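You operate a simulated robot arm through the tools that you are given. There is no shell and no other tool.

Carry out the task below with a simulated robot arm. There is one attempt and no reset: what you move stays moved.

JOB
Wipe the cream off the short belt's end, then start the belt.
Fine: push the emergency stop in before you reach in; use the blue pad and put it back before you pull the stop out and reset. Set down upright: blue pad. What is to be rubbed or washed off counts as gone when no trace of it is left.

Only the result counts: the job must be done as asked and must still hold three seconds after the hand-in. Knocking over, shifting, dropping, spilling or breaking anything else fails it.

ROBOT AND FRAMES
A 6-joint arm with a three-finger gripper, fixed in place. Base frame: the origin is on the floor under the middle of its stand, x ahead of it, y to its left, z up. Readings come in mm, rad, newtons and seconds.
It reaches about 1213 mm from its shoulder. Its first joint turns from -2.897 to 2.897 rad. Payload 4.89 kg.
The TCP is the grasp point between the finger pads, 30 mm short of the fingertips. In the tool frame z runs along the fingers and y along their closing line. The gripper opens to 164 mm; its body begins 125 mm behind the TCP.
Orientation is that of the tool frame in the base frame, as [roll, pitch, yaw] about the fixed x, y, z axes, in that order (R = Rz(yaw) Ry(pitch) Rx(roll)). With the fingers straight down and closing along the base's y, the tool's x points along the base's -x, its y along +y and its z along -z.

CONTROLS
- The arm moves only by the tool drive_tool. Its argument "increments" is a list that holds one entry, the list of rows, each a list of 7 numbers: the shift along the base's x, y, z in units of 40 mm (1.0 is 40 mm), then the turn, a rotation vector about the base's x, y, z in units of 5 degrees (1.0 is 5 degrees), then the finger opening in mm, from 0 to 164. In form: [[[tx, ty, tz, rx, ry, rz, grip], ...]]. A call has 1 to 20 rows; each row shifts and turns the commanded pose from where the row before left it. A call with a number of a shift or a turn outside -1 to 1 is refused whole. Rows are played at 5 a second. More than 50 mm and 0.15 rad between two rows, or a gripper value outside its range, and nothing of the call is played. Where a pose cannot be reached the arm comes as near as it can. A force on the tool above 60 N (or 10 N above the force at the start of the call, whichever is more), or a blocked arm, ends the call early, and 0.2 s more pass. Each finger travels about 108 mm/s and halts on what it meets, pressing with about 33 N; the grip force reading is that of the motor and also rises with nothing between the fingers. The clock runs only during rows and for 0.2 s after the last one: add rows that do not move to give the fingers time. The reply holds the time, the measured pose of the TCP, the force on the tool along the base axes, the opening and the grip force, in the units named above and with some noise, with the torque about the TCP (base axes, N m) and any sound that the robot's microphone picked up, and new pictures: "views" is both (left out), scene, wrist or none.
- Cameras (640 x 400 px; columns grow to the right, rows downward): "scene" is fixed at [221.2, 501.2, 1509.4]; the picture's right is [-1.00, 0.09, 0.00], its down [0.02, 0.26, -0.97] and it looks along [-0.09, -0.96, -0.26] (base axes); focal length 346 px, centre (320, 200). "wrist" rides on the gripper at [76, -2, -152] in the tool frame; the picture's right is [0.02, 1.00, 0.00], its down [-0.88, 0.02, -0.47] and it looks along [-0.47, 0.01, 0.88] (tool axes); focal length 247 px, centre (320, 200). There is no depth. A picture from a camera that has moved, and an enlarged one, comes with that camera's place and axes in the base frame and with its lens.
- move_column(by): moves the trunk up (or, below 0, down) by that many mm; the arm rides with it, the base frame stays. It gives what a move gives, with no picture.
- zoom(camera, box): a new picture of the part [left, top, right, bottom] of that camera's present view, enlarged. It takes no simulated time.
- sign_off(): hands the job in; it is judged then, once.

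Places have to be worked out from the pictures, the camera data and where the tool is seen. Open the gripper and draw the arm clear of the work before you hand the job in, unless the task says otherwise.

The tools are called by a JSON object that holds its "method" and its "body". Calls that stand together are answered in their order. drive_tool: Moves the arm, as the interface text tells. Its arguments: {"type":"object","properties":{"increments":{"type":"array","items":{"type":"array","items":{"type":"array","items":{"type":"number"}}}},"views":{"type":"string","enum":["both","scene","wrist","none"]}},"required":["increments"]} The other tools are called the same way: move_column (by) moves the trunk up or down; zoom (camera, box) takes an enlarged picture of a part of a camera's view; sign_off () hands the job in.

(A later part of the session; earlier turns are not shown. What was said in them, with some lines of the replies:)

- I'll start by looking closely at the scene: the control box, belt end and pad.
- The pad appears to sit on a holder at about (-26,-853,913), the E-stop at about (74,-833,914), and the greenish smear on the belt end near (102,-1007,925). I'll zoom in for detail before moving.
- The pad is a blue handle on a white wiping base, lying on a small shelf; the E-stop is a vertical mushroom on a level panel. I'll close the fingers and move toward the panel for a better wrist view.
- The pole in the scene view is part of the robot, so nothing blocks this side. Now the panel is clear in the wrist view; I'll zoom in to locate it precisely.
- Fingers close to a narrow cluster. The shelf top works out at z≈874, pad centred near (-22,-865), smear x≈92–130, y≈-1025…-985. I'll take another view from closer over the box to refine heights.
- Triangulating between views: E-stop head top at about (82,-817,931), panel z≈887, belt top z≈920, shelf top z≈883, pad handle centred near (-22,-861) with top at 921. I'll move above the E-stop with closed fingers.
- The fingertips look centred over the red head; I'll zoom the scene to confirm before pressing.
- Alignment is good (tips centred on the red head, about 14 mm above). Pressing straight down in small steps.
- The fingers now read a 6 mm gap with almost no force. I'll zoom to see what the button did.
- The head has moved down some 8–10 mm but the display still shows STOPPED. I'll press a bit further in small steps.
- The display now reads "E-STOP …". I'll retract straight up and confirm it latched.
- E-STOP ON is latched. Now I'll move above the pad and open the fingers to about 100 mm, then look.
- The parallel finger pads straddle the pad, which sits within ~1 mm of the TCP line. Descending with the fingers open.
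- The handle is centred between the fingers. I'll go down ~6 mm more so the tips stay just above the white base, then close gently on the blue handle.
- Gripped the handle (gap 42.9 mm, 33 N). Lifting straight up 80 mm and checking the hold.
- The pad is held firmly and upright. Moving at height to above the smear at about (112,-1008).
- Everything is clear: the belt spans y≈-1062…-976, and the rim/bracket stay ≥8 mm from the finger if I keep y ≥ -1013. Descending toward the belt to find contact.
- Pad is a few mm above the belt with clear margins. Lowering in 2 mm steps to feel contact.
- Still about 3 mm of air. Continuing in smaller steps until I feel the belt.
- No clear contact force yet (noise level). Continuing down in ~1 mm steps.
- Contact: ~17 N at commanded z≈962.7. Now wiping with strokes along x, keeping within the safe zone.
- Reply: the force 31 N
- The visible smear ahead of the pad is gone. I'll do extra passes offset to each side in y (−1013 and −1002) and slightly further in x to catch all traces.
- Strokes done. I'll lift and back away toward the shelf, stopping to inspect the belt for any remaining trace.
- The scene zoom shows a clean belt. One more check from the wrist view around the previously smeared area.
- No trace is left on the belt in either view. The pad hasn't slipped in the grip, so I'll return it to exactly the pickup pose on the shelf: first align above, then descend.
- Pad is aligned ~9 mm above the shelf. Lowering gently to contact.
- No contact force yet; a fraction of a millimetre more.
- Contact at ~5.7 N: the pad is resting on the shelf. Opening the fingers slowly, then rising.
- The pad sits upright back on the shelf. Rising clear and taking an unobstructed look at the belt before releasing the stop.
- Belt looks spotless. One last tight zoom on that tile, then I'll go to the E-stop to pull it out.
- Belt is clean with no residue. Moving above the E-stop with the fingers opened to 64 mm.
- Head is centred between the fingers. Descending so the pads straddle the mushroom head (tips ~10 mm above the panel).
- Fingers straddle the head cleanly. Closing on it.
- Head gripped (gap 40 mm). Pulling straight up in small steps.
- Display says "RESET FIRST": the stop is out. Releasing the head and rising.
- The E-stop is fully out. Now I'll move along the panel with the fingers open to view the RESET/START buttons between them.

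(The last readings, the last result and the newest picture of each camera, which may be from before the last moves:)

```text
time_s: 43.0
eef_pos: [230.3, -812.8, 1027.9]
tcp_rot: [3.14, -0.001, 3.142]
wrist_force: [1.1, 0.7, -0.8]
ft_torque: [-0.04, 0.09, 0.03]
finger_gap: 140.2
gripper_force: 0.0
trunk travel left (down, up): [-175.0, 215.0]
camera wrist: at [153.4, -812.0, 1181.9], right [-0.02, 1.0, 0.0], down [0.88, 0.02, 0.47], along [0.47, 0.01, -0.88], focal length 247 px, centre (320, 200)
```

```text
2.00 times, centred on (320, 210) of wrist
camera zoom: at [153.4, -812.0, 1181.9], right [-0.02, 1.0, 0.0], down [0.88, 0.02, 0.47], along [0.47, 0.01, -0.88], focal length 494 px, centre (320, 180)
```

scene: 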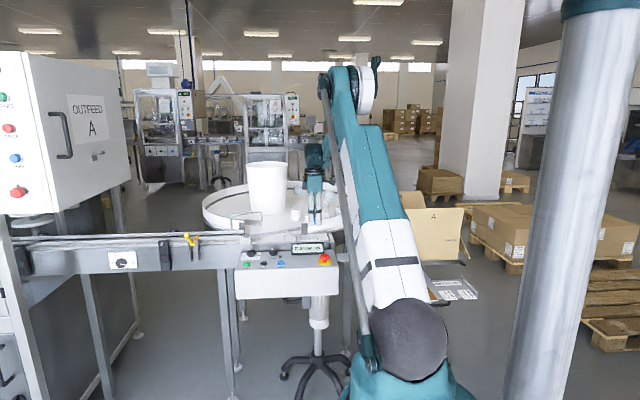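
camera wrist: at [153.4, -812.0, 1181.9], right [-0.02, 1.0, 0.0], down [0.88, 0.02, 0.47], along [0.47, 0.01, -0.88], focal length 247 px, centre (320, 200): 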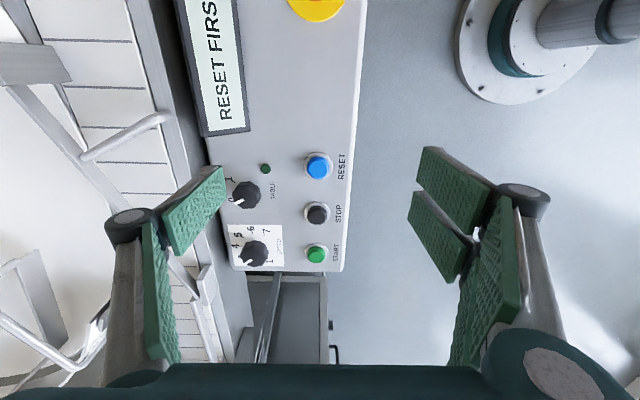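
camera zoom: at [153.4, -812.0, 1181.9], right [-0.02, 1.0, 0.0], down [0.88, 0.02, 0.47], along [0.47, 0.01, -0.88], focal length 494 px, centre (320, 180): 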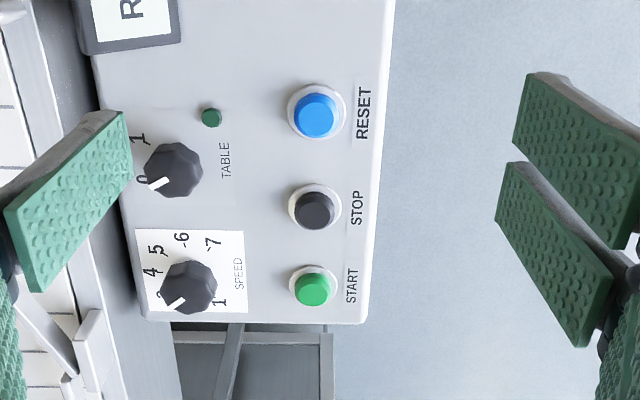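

RESET is at about x≈258–264, y≈-812, top z≈893; START about x≈397–402. I'll close the fingers and hover above RESET, then check alignment in the scene view.

{"method": "drive_tool", "body": {"increments": [[[0.375, 0, 0, 0, 0, 0, 0], [0.375, 0, 0, 0, 0, 0, 0], [0, 0, 0, 0, 0, 0, 0], [0, 0, 0, 0, 0, 0, 0], [0, 0, -0.8, 0, 0, 0, 0], [0, 0, -0.8, 0, 0, 0, 0], [0, 0, -0.4, 0, 0, 0, 0], [0, 0, 0, 0, 0, 0, 0]]], "views": "wrist"}}

{"method": "zoom", "body": {"camera": "scene", "box": [230, 200, 326, 280]}}

{"method": "zoom", "body": {"camera": "wrist", "box": [260, 110, 400, 250]}}

```text
time_s: 44.8
eef_pos: [261.6, -812.3, 947.4]
tcp_rot: [-3.14, -0.001, 3.14]
wrist_force: [1.1, -0.5, -0.1]
ft_torque: [0.05, 0.02, -0.02]
finger_gap: 0.2
gripper_force: 33.0
trunk travel left (down, up): [-175.0, 215.0]
camera wrist: at [183.6, -812.8, 1101.1], right [-0.02, 1.0, 0.0], down [0.88, 0.02, 0.47], along [0.47, 0.01, -0.88], focal length 247 px, centre (320, 200)
```

wrist: 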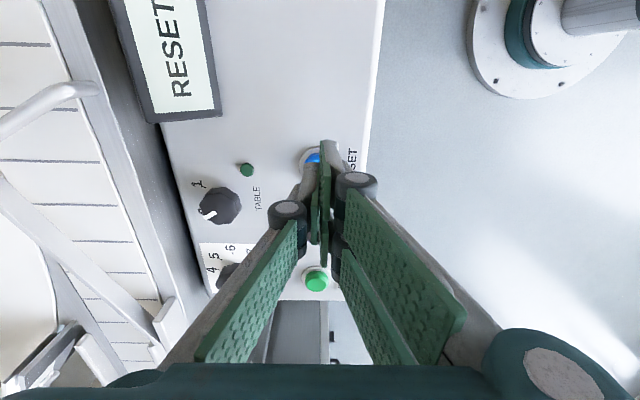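

```text
5.00 times, centred on (278, 240) of scene
camera zoom: at [221.2, 501.2, 1509.4], right [-1.0, 0.09, 0.0], down [0.02, 0.26, -0.97], along [-0.09, -0.96, -0.26], focal length 1732 px, centre (530, 0)
```

zoom: 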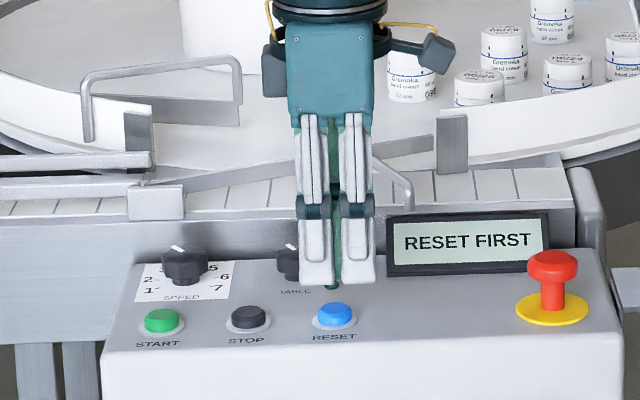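

```text
2.86 times, centred on (330, 180) of wrist
camera zoom: at [183.6, -812.8, 1101.1], right [-0.02, 1.0, 0.0], down [0.88, 0.02, 0.47], along [0.47, 0.01, -0.88], focal length 706 px, centre (291, 257)
```

zoom: 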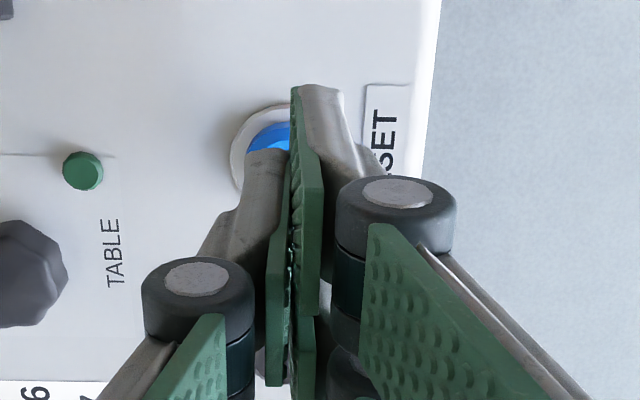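

Alignment over RESET is within ~2 mm. Descending to just above it, then pressing in small steps.

{"method": "drive_tool", "body": {"increments": [[[0, 0, -0.3, 0, 0, 0, 0], [0, 0, -0.25, 0, 0, 0, 0], [0, 0, -0.05, 0, 0, 0, 0], [0, 0, -0.05, 0, 0, 0, 0], [0, 0, 0, 0, 0, 0, 0]]], "views": "none"}}

{"method": "zoom", "body": {"camera": "scene", "box": [230, 200, 326, 280]}}

```text
time_s: 46.0
eef_pos: [260.5, -813.0, 923.3]
tcp_rot: [-3.141, -0.001, 3.141]
wrist_force: [-0.6, 0.3, -0.1]
ft_torque: [-0.01, 0.0, -0.01]
finger_gap: 0.0
gripper_force: 33.2
trunk travel left (down, up): [-175.0, 215.0]
```

```text
5.00 times, centred on (278, 240) of scene
camera zoom: at [221.2, 501.2, 1509.4], right [-1.0, 0.09, 0.0], down [0.02, 0.26, -0.97], along [-0.09, -0.96, -0.26], focal length 1732 px, centre (530, 0)
```

zoom: 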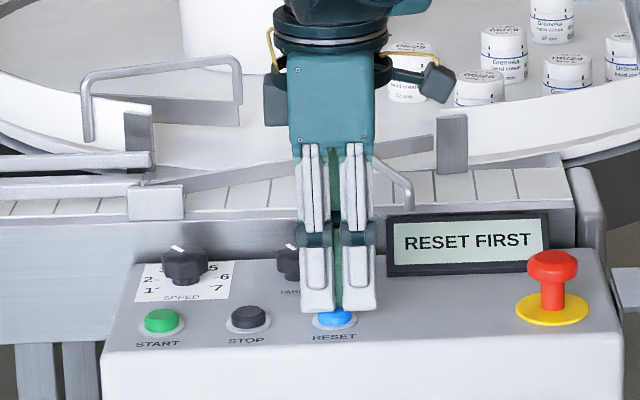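

Tips are almost on the blue button. Pressing down in ~1.5 mm steps.

{"method": "drive_tool", "body": {"increments": [[[0, 0, -0.04, 0, 0, 0, 0], [0, 0, -0.04, 0, 0, 0, 0], [0, 0, 0, 0, 0, 0, 0]]], "views": "none"}}

{"method": "zoom", "body": {"camera": "scene", "box": [230, 200, 326, 280]}}

```text
time_s: 46.8
eef_pos: [260.7, -811.5, 921.0]
tcp_rot: [3.141, -0.001, -3.141]
wrist_force: [-1.3, -0.1, 1.2]
ft_torque: [-0.03, 0.01, 0.0]
finger_gap: 5.9
gripper_force: 45.5
trunk travel left (down, up): [-175.0, 215.0]
```

```text
5.00 times, centred on (278, 240) of scene
camera zoom: at [221.2, 501.2, 1509.4], right [-1.0, 0.09, 0.0], down [0.02, 0.26, -0.97], along [-0.09, -0.96, -0.26], focal length 1732 px, centre (530, 0)
```

zoom: 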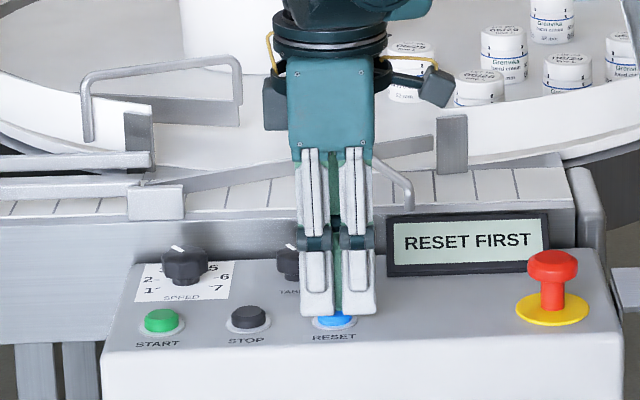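

Contact just beginning (gap flicker as on the E-stop). Pressing a bit further.

{"method": "drive_tool", "body": {"increments": [[[0, 0, -0.04, 0, 0, 0, 0], [0, 0, -0.04, 0, 0, 0, 0], [0, 0, 0, 0, 0, 0, 0]]], "views": "none"}}

{"method": "zoom", "body": {"camera": "scene", "box": [230, 200, 326, 280]}}

```text
time_s: 47.6
eef_pos: [262.0, -813.2, 917.5]
tcp_rot: [-3.142, -0.001, 3.141]
wrist_force: [1.1, -1.3, 5.3]
ft_torque: [-0.03, 0.0, 0.0]
finger_gap: 6.1
gripper_force: 45.3
trunk travel left (down, up): [-175.0, 215.0]
heard: click
```

```text
5.00 times, centred on (278, 240) of scene
camera zoom: at [221.2, 501.2, 1509.4], right [-1.0, 0.09, 0.0], down [0.02, 0.26, -0.97], along [-0.09, -0.96, -0.26], focal length 1732 px, centre (530, 0)
```

zoom: 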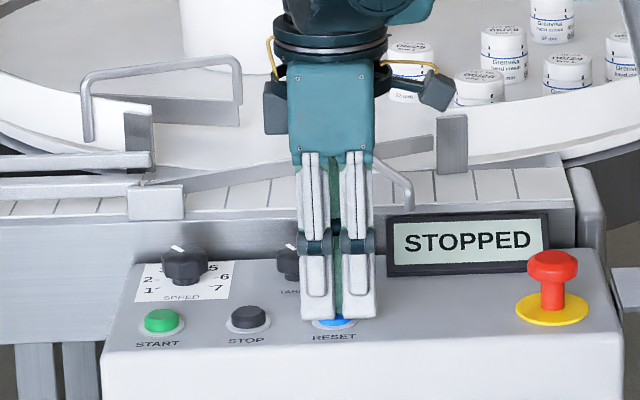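

A click, and the display now reads STOPPED – reset accepted. Rising and moving over to START (x≈401).

{"method": "drive_tool", "body": {"increments": [[[0, 0, 0.5, 0, 0, 0, 0], [0, 0, 0.5, 0, 0, 0, 0], [0.88, 0, 0, 0, 0, 0, 0], [0.88, 0, 0, 0, 0, 0, 0], [0.88, 0, 0, 0, 0, 0, 0], [0.88, 0, 0, 0, 0, 0, 0], [0, 0, 0, 0, 0, 0, 0]]], "views": "wrist"}}

{"method": "zoom", "body": {"camera": "scene", "box": [210, 200, 306, 280]}}

{"method": "zoom", "body": {"camera": "wrist", "box": [260, 110, 400, 250]}}

```text
time_s: 49.2
eef_pos: [400.2, -812.0, 956.4]
tcp_rot: [-3.14, -0.001, -3.141]
wrist_force: [0.1, 0.3, -1.1]
ft_torque: [-0.02, 0.02, 0.01]
finger_gap: 0.0
gripper_force: 45.0
trunk travel left (down, up): [-175.0, 215.0]
camera wrist: at [323.7, -813.6, 1109.2], right [-0.02, 1.0, 0.0], down [0.88, 0.02, 0.47], along [0.47, 0.01, -0.88], focal length 247 px, centre (320, 200)
```

wrist: 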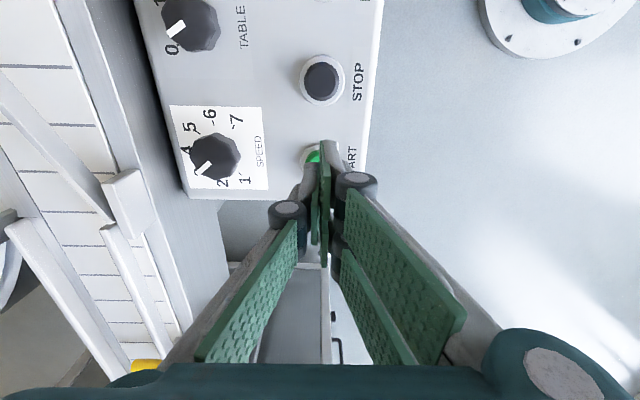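

```text
5.00 times, centred on (258, 240) of scene
camera zoom: at [221.2, 501.2, 1509.4], right [-1.0, 0.09, 0.0], down [0.02, 0.26, -0.97], along [-0.09, -0.96, -0.26], focal length 1732 px, centre (630, 0)
```

zoom: 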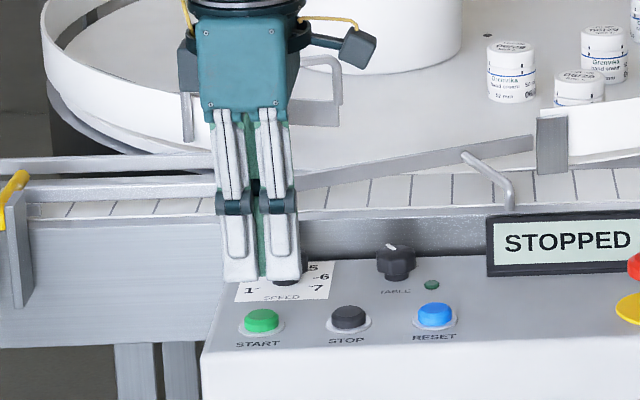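

```text
2.86 times, centred on (330, 180) of wrist
camera zoom: at [323.7, -813.6, 1109.2], right [-0.02, 1.0, 0.0], down [0.88, 0.02, 0.47], along [0.47, 0.01, -0.88], focal length 706 px, centre (291, 257)
```

zoom: 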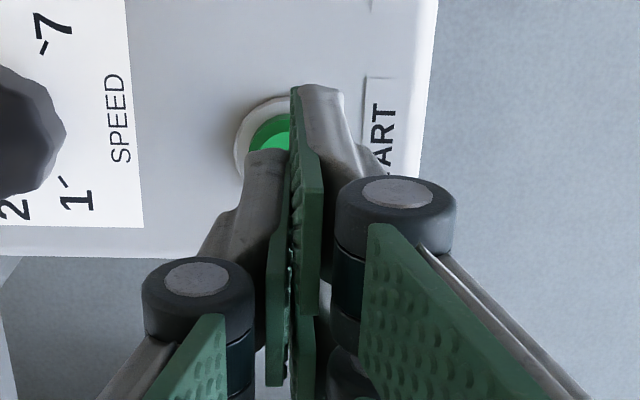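

Aligned with START within ~2 mm. Descending and pressing in small steps.

{"method": "drive_tool", "body": {"increments": [[[0, 0, -0.4, 0, 0, 0, 0], [0, 0, -0.4, 0, 0, 0, 0], [0, 0, -0.06, 0, 0, 0, 0], [0, 0, -0.04, 0, 0, 0, 0], [0, 0, -0.04, 0, 0, 0, 0], [0, 0, 0, 0, 0, 0, 0]]], "views": "none"}}

{"method": "zoom", "body": {"camera": "scene", "box": [210, 200, 326, 280]}}

```text
time_s: 50.6
eef_pos: [400.2, -813.1, 919.6]
tcp_rot: [3.141, 0.002, 3.14]
wrist_force: [-0.5, -0.6, 2.1]
ft_torque: [-0.01, -0.02, 0.01]
finger_gap: 6.0
gripper_force: 44.9
trunk travel left (down, up): [-175.0, 215.0]
heard: click
```

```text
5.00 times, centred on (268, 240) of scene
camera zoom: at [221.2, 501.2, 1509.4], right [-1.0, 0.09, 0.0], down [0.02, 0.26, -0.97], along [-0.09, -0.96, -0.26], focal length 1732 px, centre (580, 0)
```

zoom: 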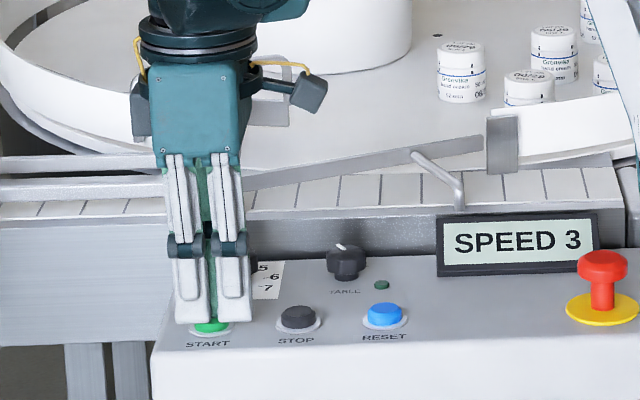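

Click and the display now reads "SPEED 3": the belt is running. Rising straight up and drawing the arm clear, then opening the gripper.

{"method": "drive_tool", "body": {"increments": [[[0, 0, 0.5, 0, 0, 0, 0], [0, 0, 1, 0, 0, 0, 0], [0, 0, 1, 0, 0, 0, 0], [0, 0, 1, 0, 0, 0, 0], [0, 0.8, 0.5, 0, 0, 0, 0], [0, 0.9, 0.5, 0, 0, 0, 0], [0, 0.9, 0.5, 0, 0, 0, 100], [0, 0.9, 0.5, 0, 0, 0, 164], [0, 0.9, 0.5, 0, 0, 0, 164], [0, 0, 0, 0, 0, 0, 164], [0, 0, 0, 0, 0, 0, 164]]], "views": "both"}}

{"method": "zoom", "body": {"camera": "scene", "box": [200, 190, 370, 290]}}

{"method": "zoom", "body": {"camera": "scene", "box": [285, 220, 365, 270]}}

```text
time_s: 53.0
eef_pos: [398.9, -637.6, 1162.1]
tcp_rot: [3.141, 0.001, 3.142]
wrist_force: [-0.8, 0.1, 1.4]
ft_torque: [-0.09, -0.02, 0.0]
finger_gap: 164.2
gripper_force: 0.0
trunk travel left (down, up): [-175.0, 215.0]
camera wrist: at [322.4, -637.6, 1314.1], right [-0.02, 1.0, 0.0], down [0.88, 0.02, 0.47], along [0.47, 0.01, -0.88], focal length 247 px, centre (320, 200)
```

scene: 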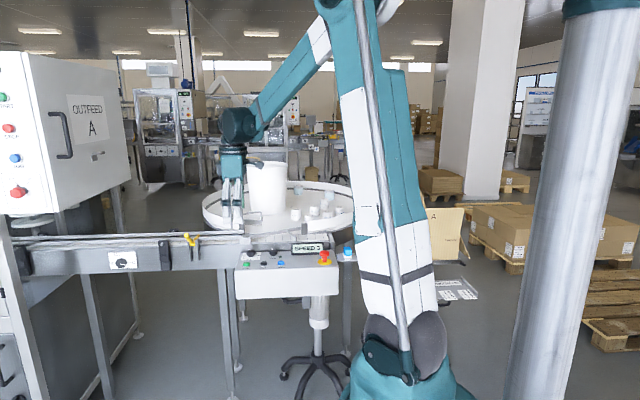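
wrist: 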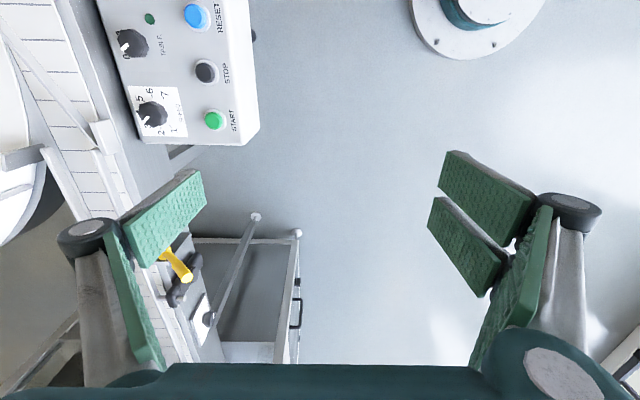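

```text
3.76 times, centred on (285, 240) of scene
camera zoom: at [221.2, 501.2, 1509.4], right [-1.0, 0.09, 0.0], down [0.02, 0.26, -0.97], along [-0.09, -0.96, -0.26], focal length 1304 px, centre (452, 49)
```

zoom: 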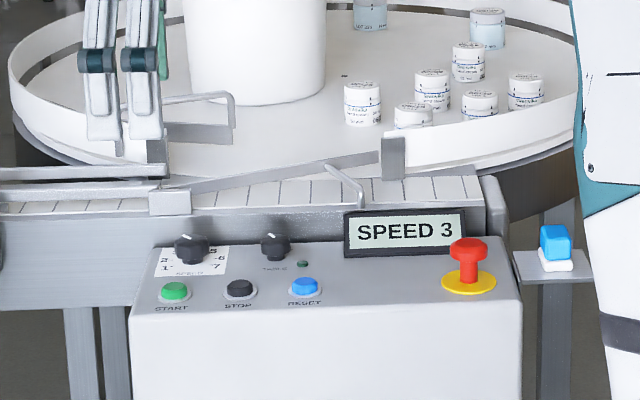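

```text
8.00 times, centred on (325, 245) of scene
camera zoom: at [221.2, 501.2, 1509.4], right [-1.0, 0.09, 0.0], down [0.02, 0.26, -0.97], along [-0.09, -0.96, -0.26], focal length 2771 px, centre (280, -160)
```

zoom: 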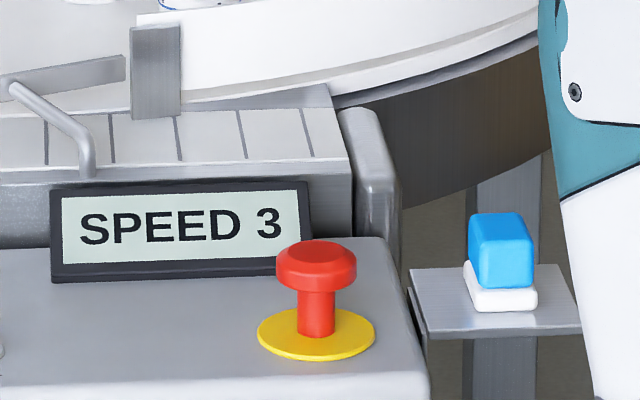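

The belt is running (tile joints have shifted), the stop is out, and the pad stands upright on its shelf. One last check along the belt for any trace, then hand in.

{"method": "zoom", "body": {"camera": "scene", "box": [235, 225, 335, 255]}}

{"method": "zoom", "body": {"camera": "scene", "box": [200, 160, 370, 290]}}

```text
6.40 times, centred on (285, 240) of scene
camera zoom: at [221.2, 501.2, 1509.4], right [-1.0, 0.09, 0.0], down [0.02, 0.26, -0.97], along [-0.09, -0.96, -0.26], focal length 2217 px, centre (544, -56)
```

zoom: 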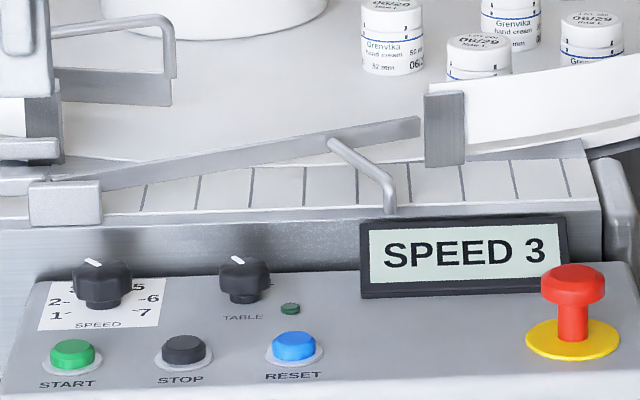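

```text
3.08 times, centred on (285, 225) of scene
camera zoom: at [221.2, 501.2, 1509.4], right [-1.0, 0.09, 0.0], down [0.02, 0.26, -0.97], along [-0.09, -0.96, -0.26], focal length 1066 px, centre (428, 123)
```

zoom: 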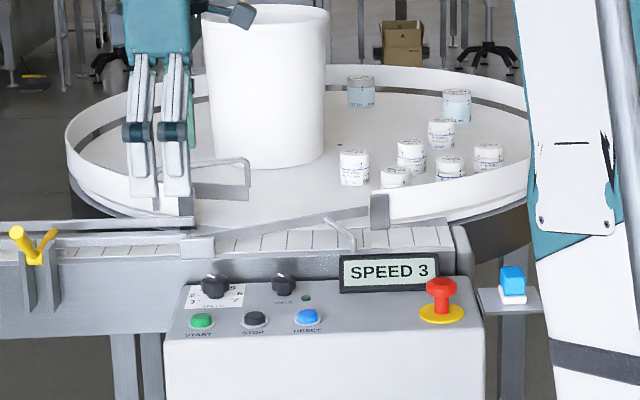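

Everything checks out: the belt is clean and running at SPEED 3, the stop is out and reset, the pad is back upright, the jars look undisturbed, and the arm is clear with the gripper open. Handing in.

{"method": "sign_off", "body": {}}

```text
The job is handed in.
```

The short belt's end is wiped clean and the belt is running, with the panel showing "SPEED 3". I've handed the job in.

- **Emergency stop:** I pushed it in before reaching in, and the panel showed "E-STOP ON" while I wiped. I pulled it out only after the pad was back.
- **Wiping:** I used the blue pad in several passes over the smear. Close-up views of the belt afterwards, both stopped and running, showed no trace of cream.
- **Blue pad:** It is back on its shelf, standing upright.
- **Restart:** I pressed RESET, which brought the panel to "STOPPED", then START.

In the final pictures the jars, guides and knobs look undisturbed. The arm is drawn clear with the gripper open.
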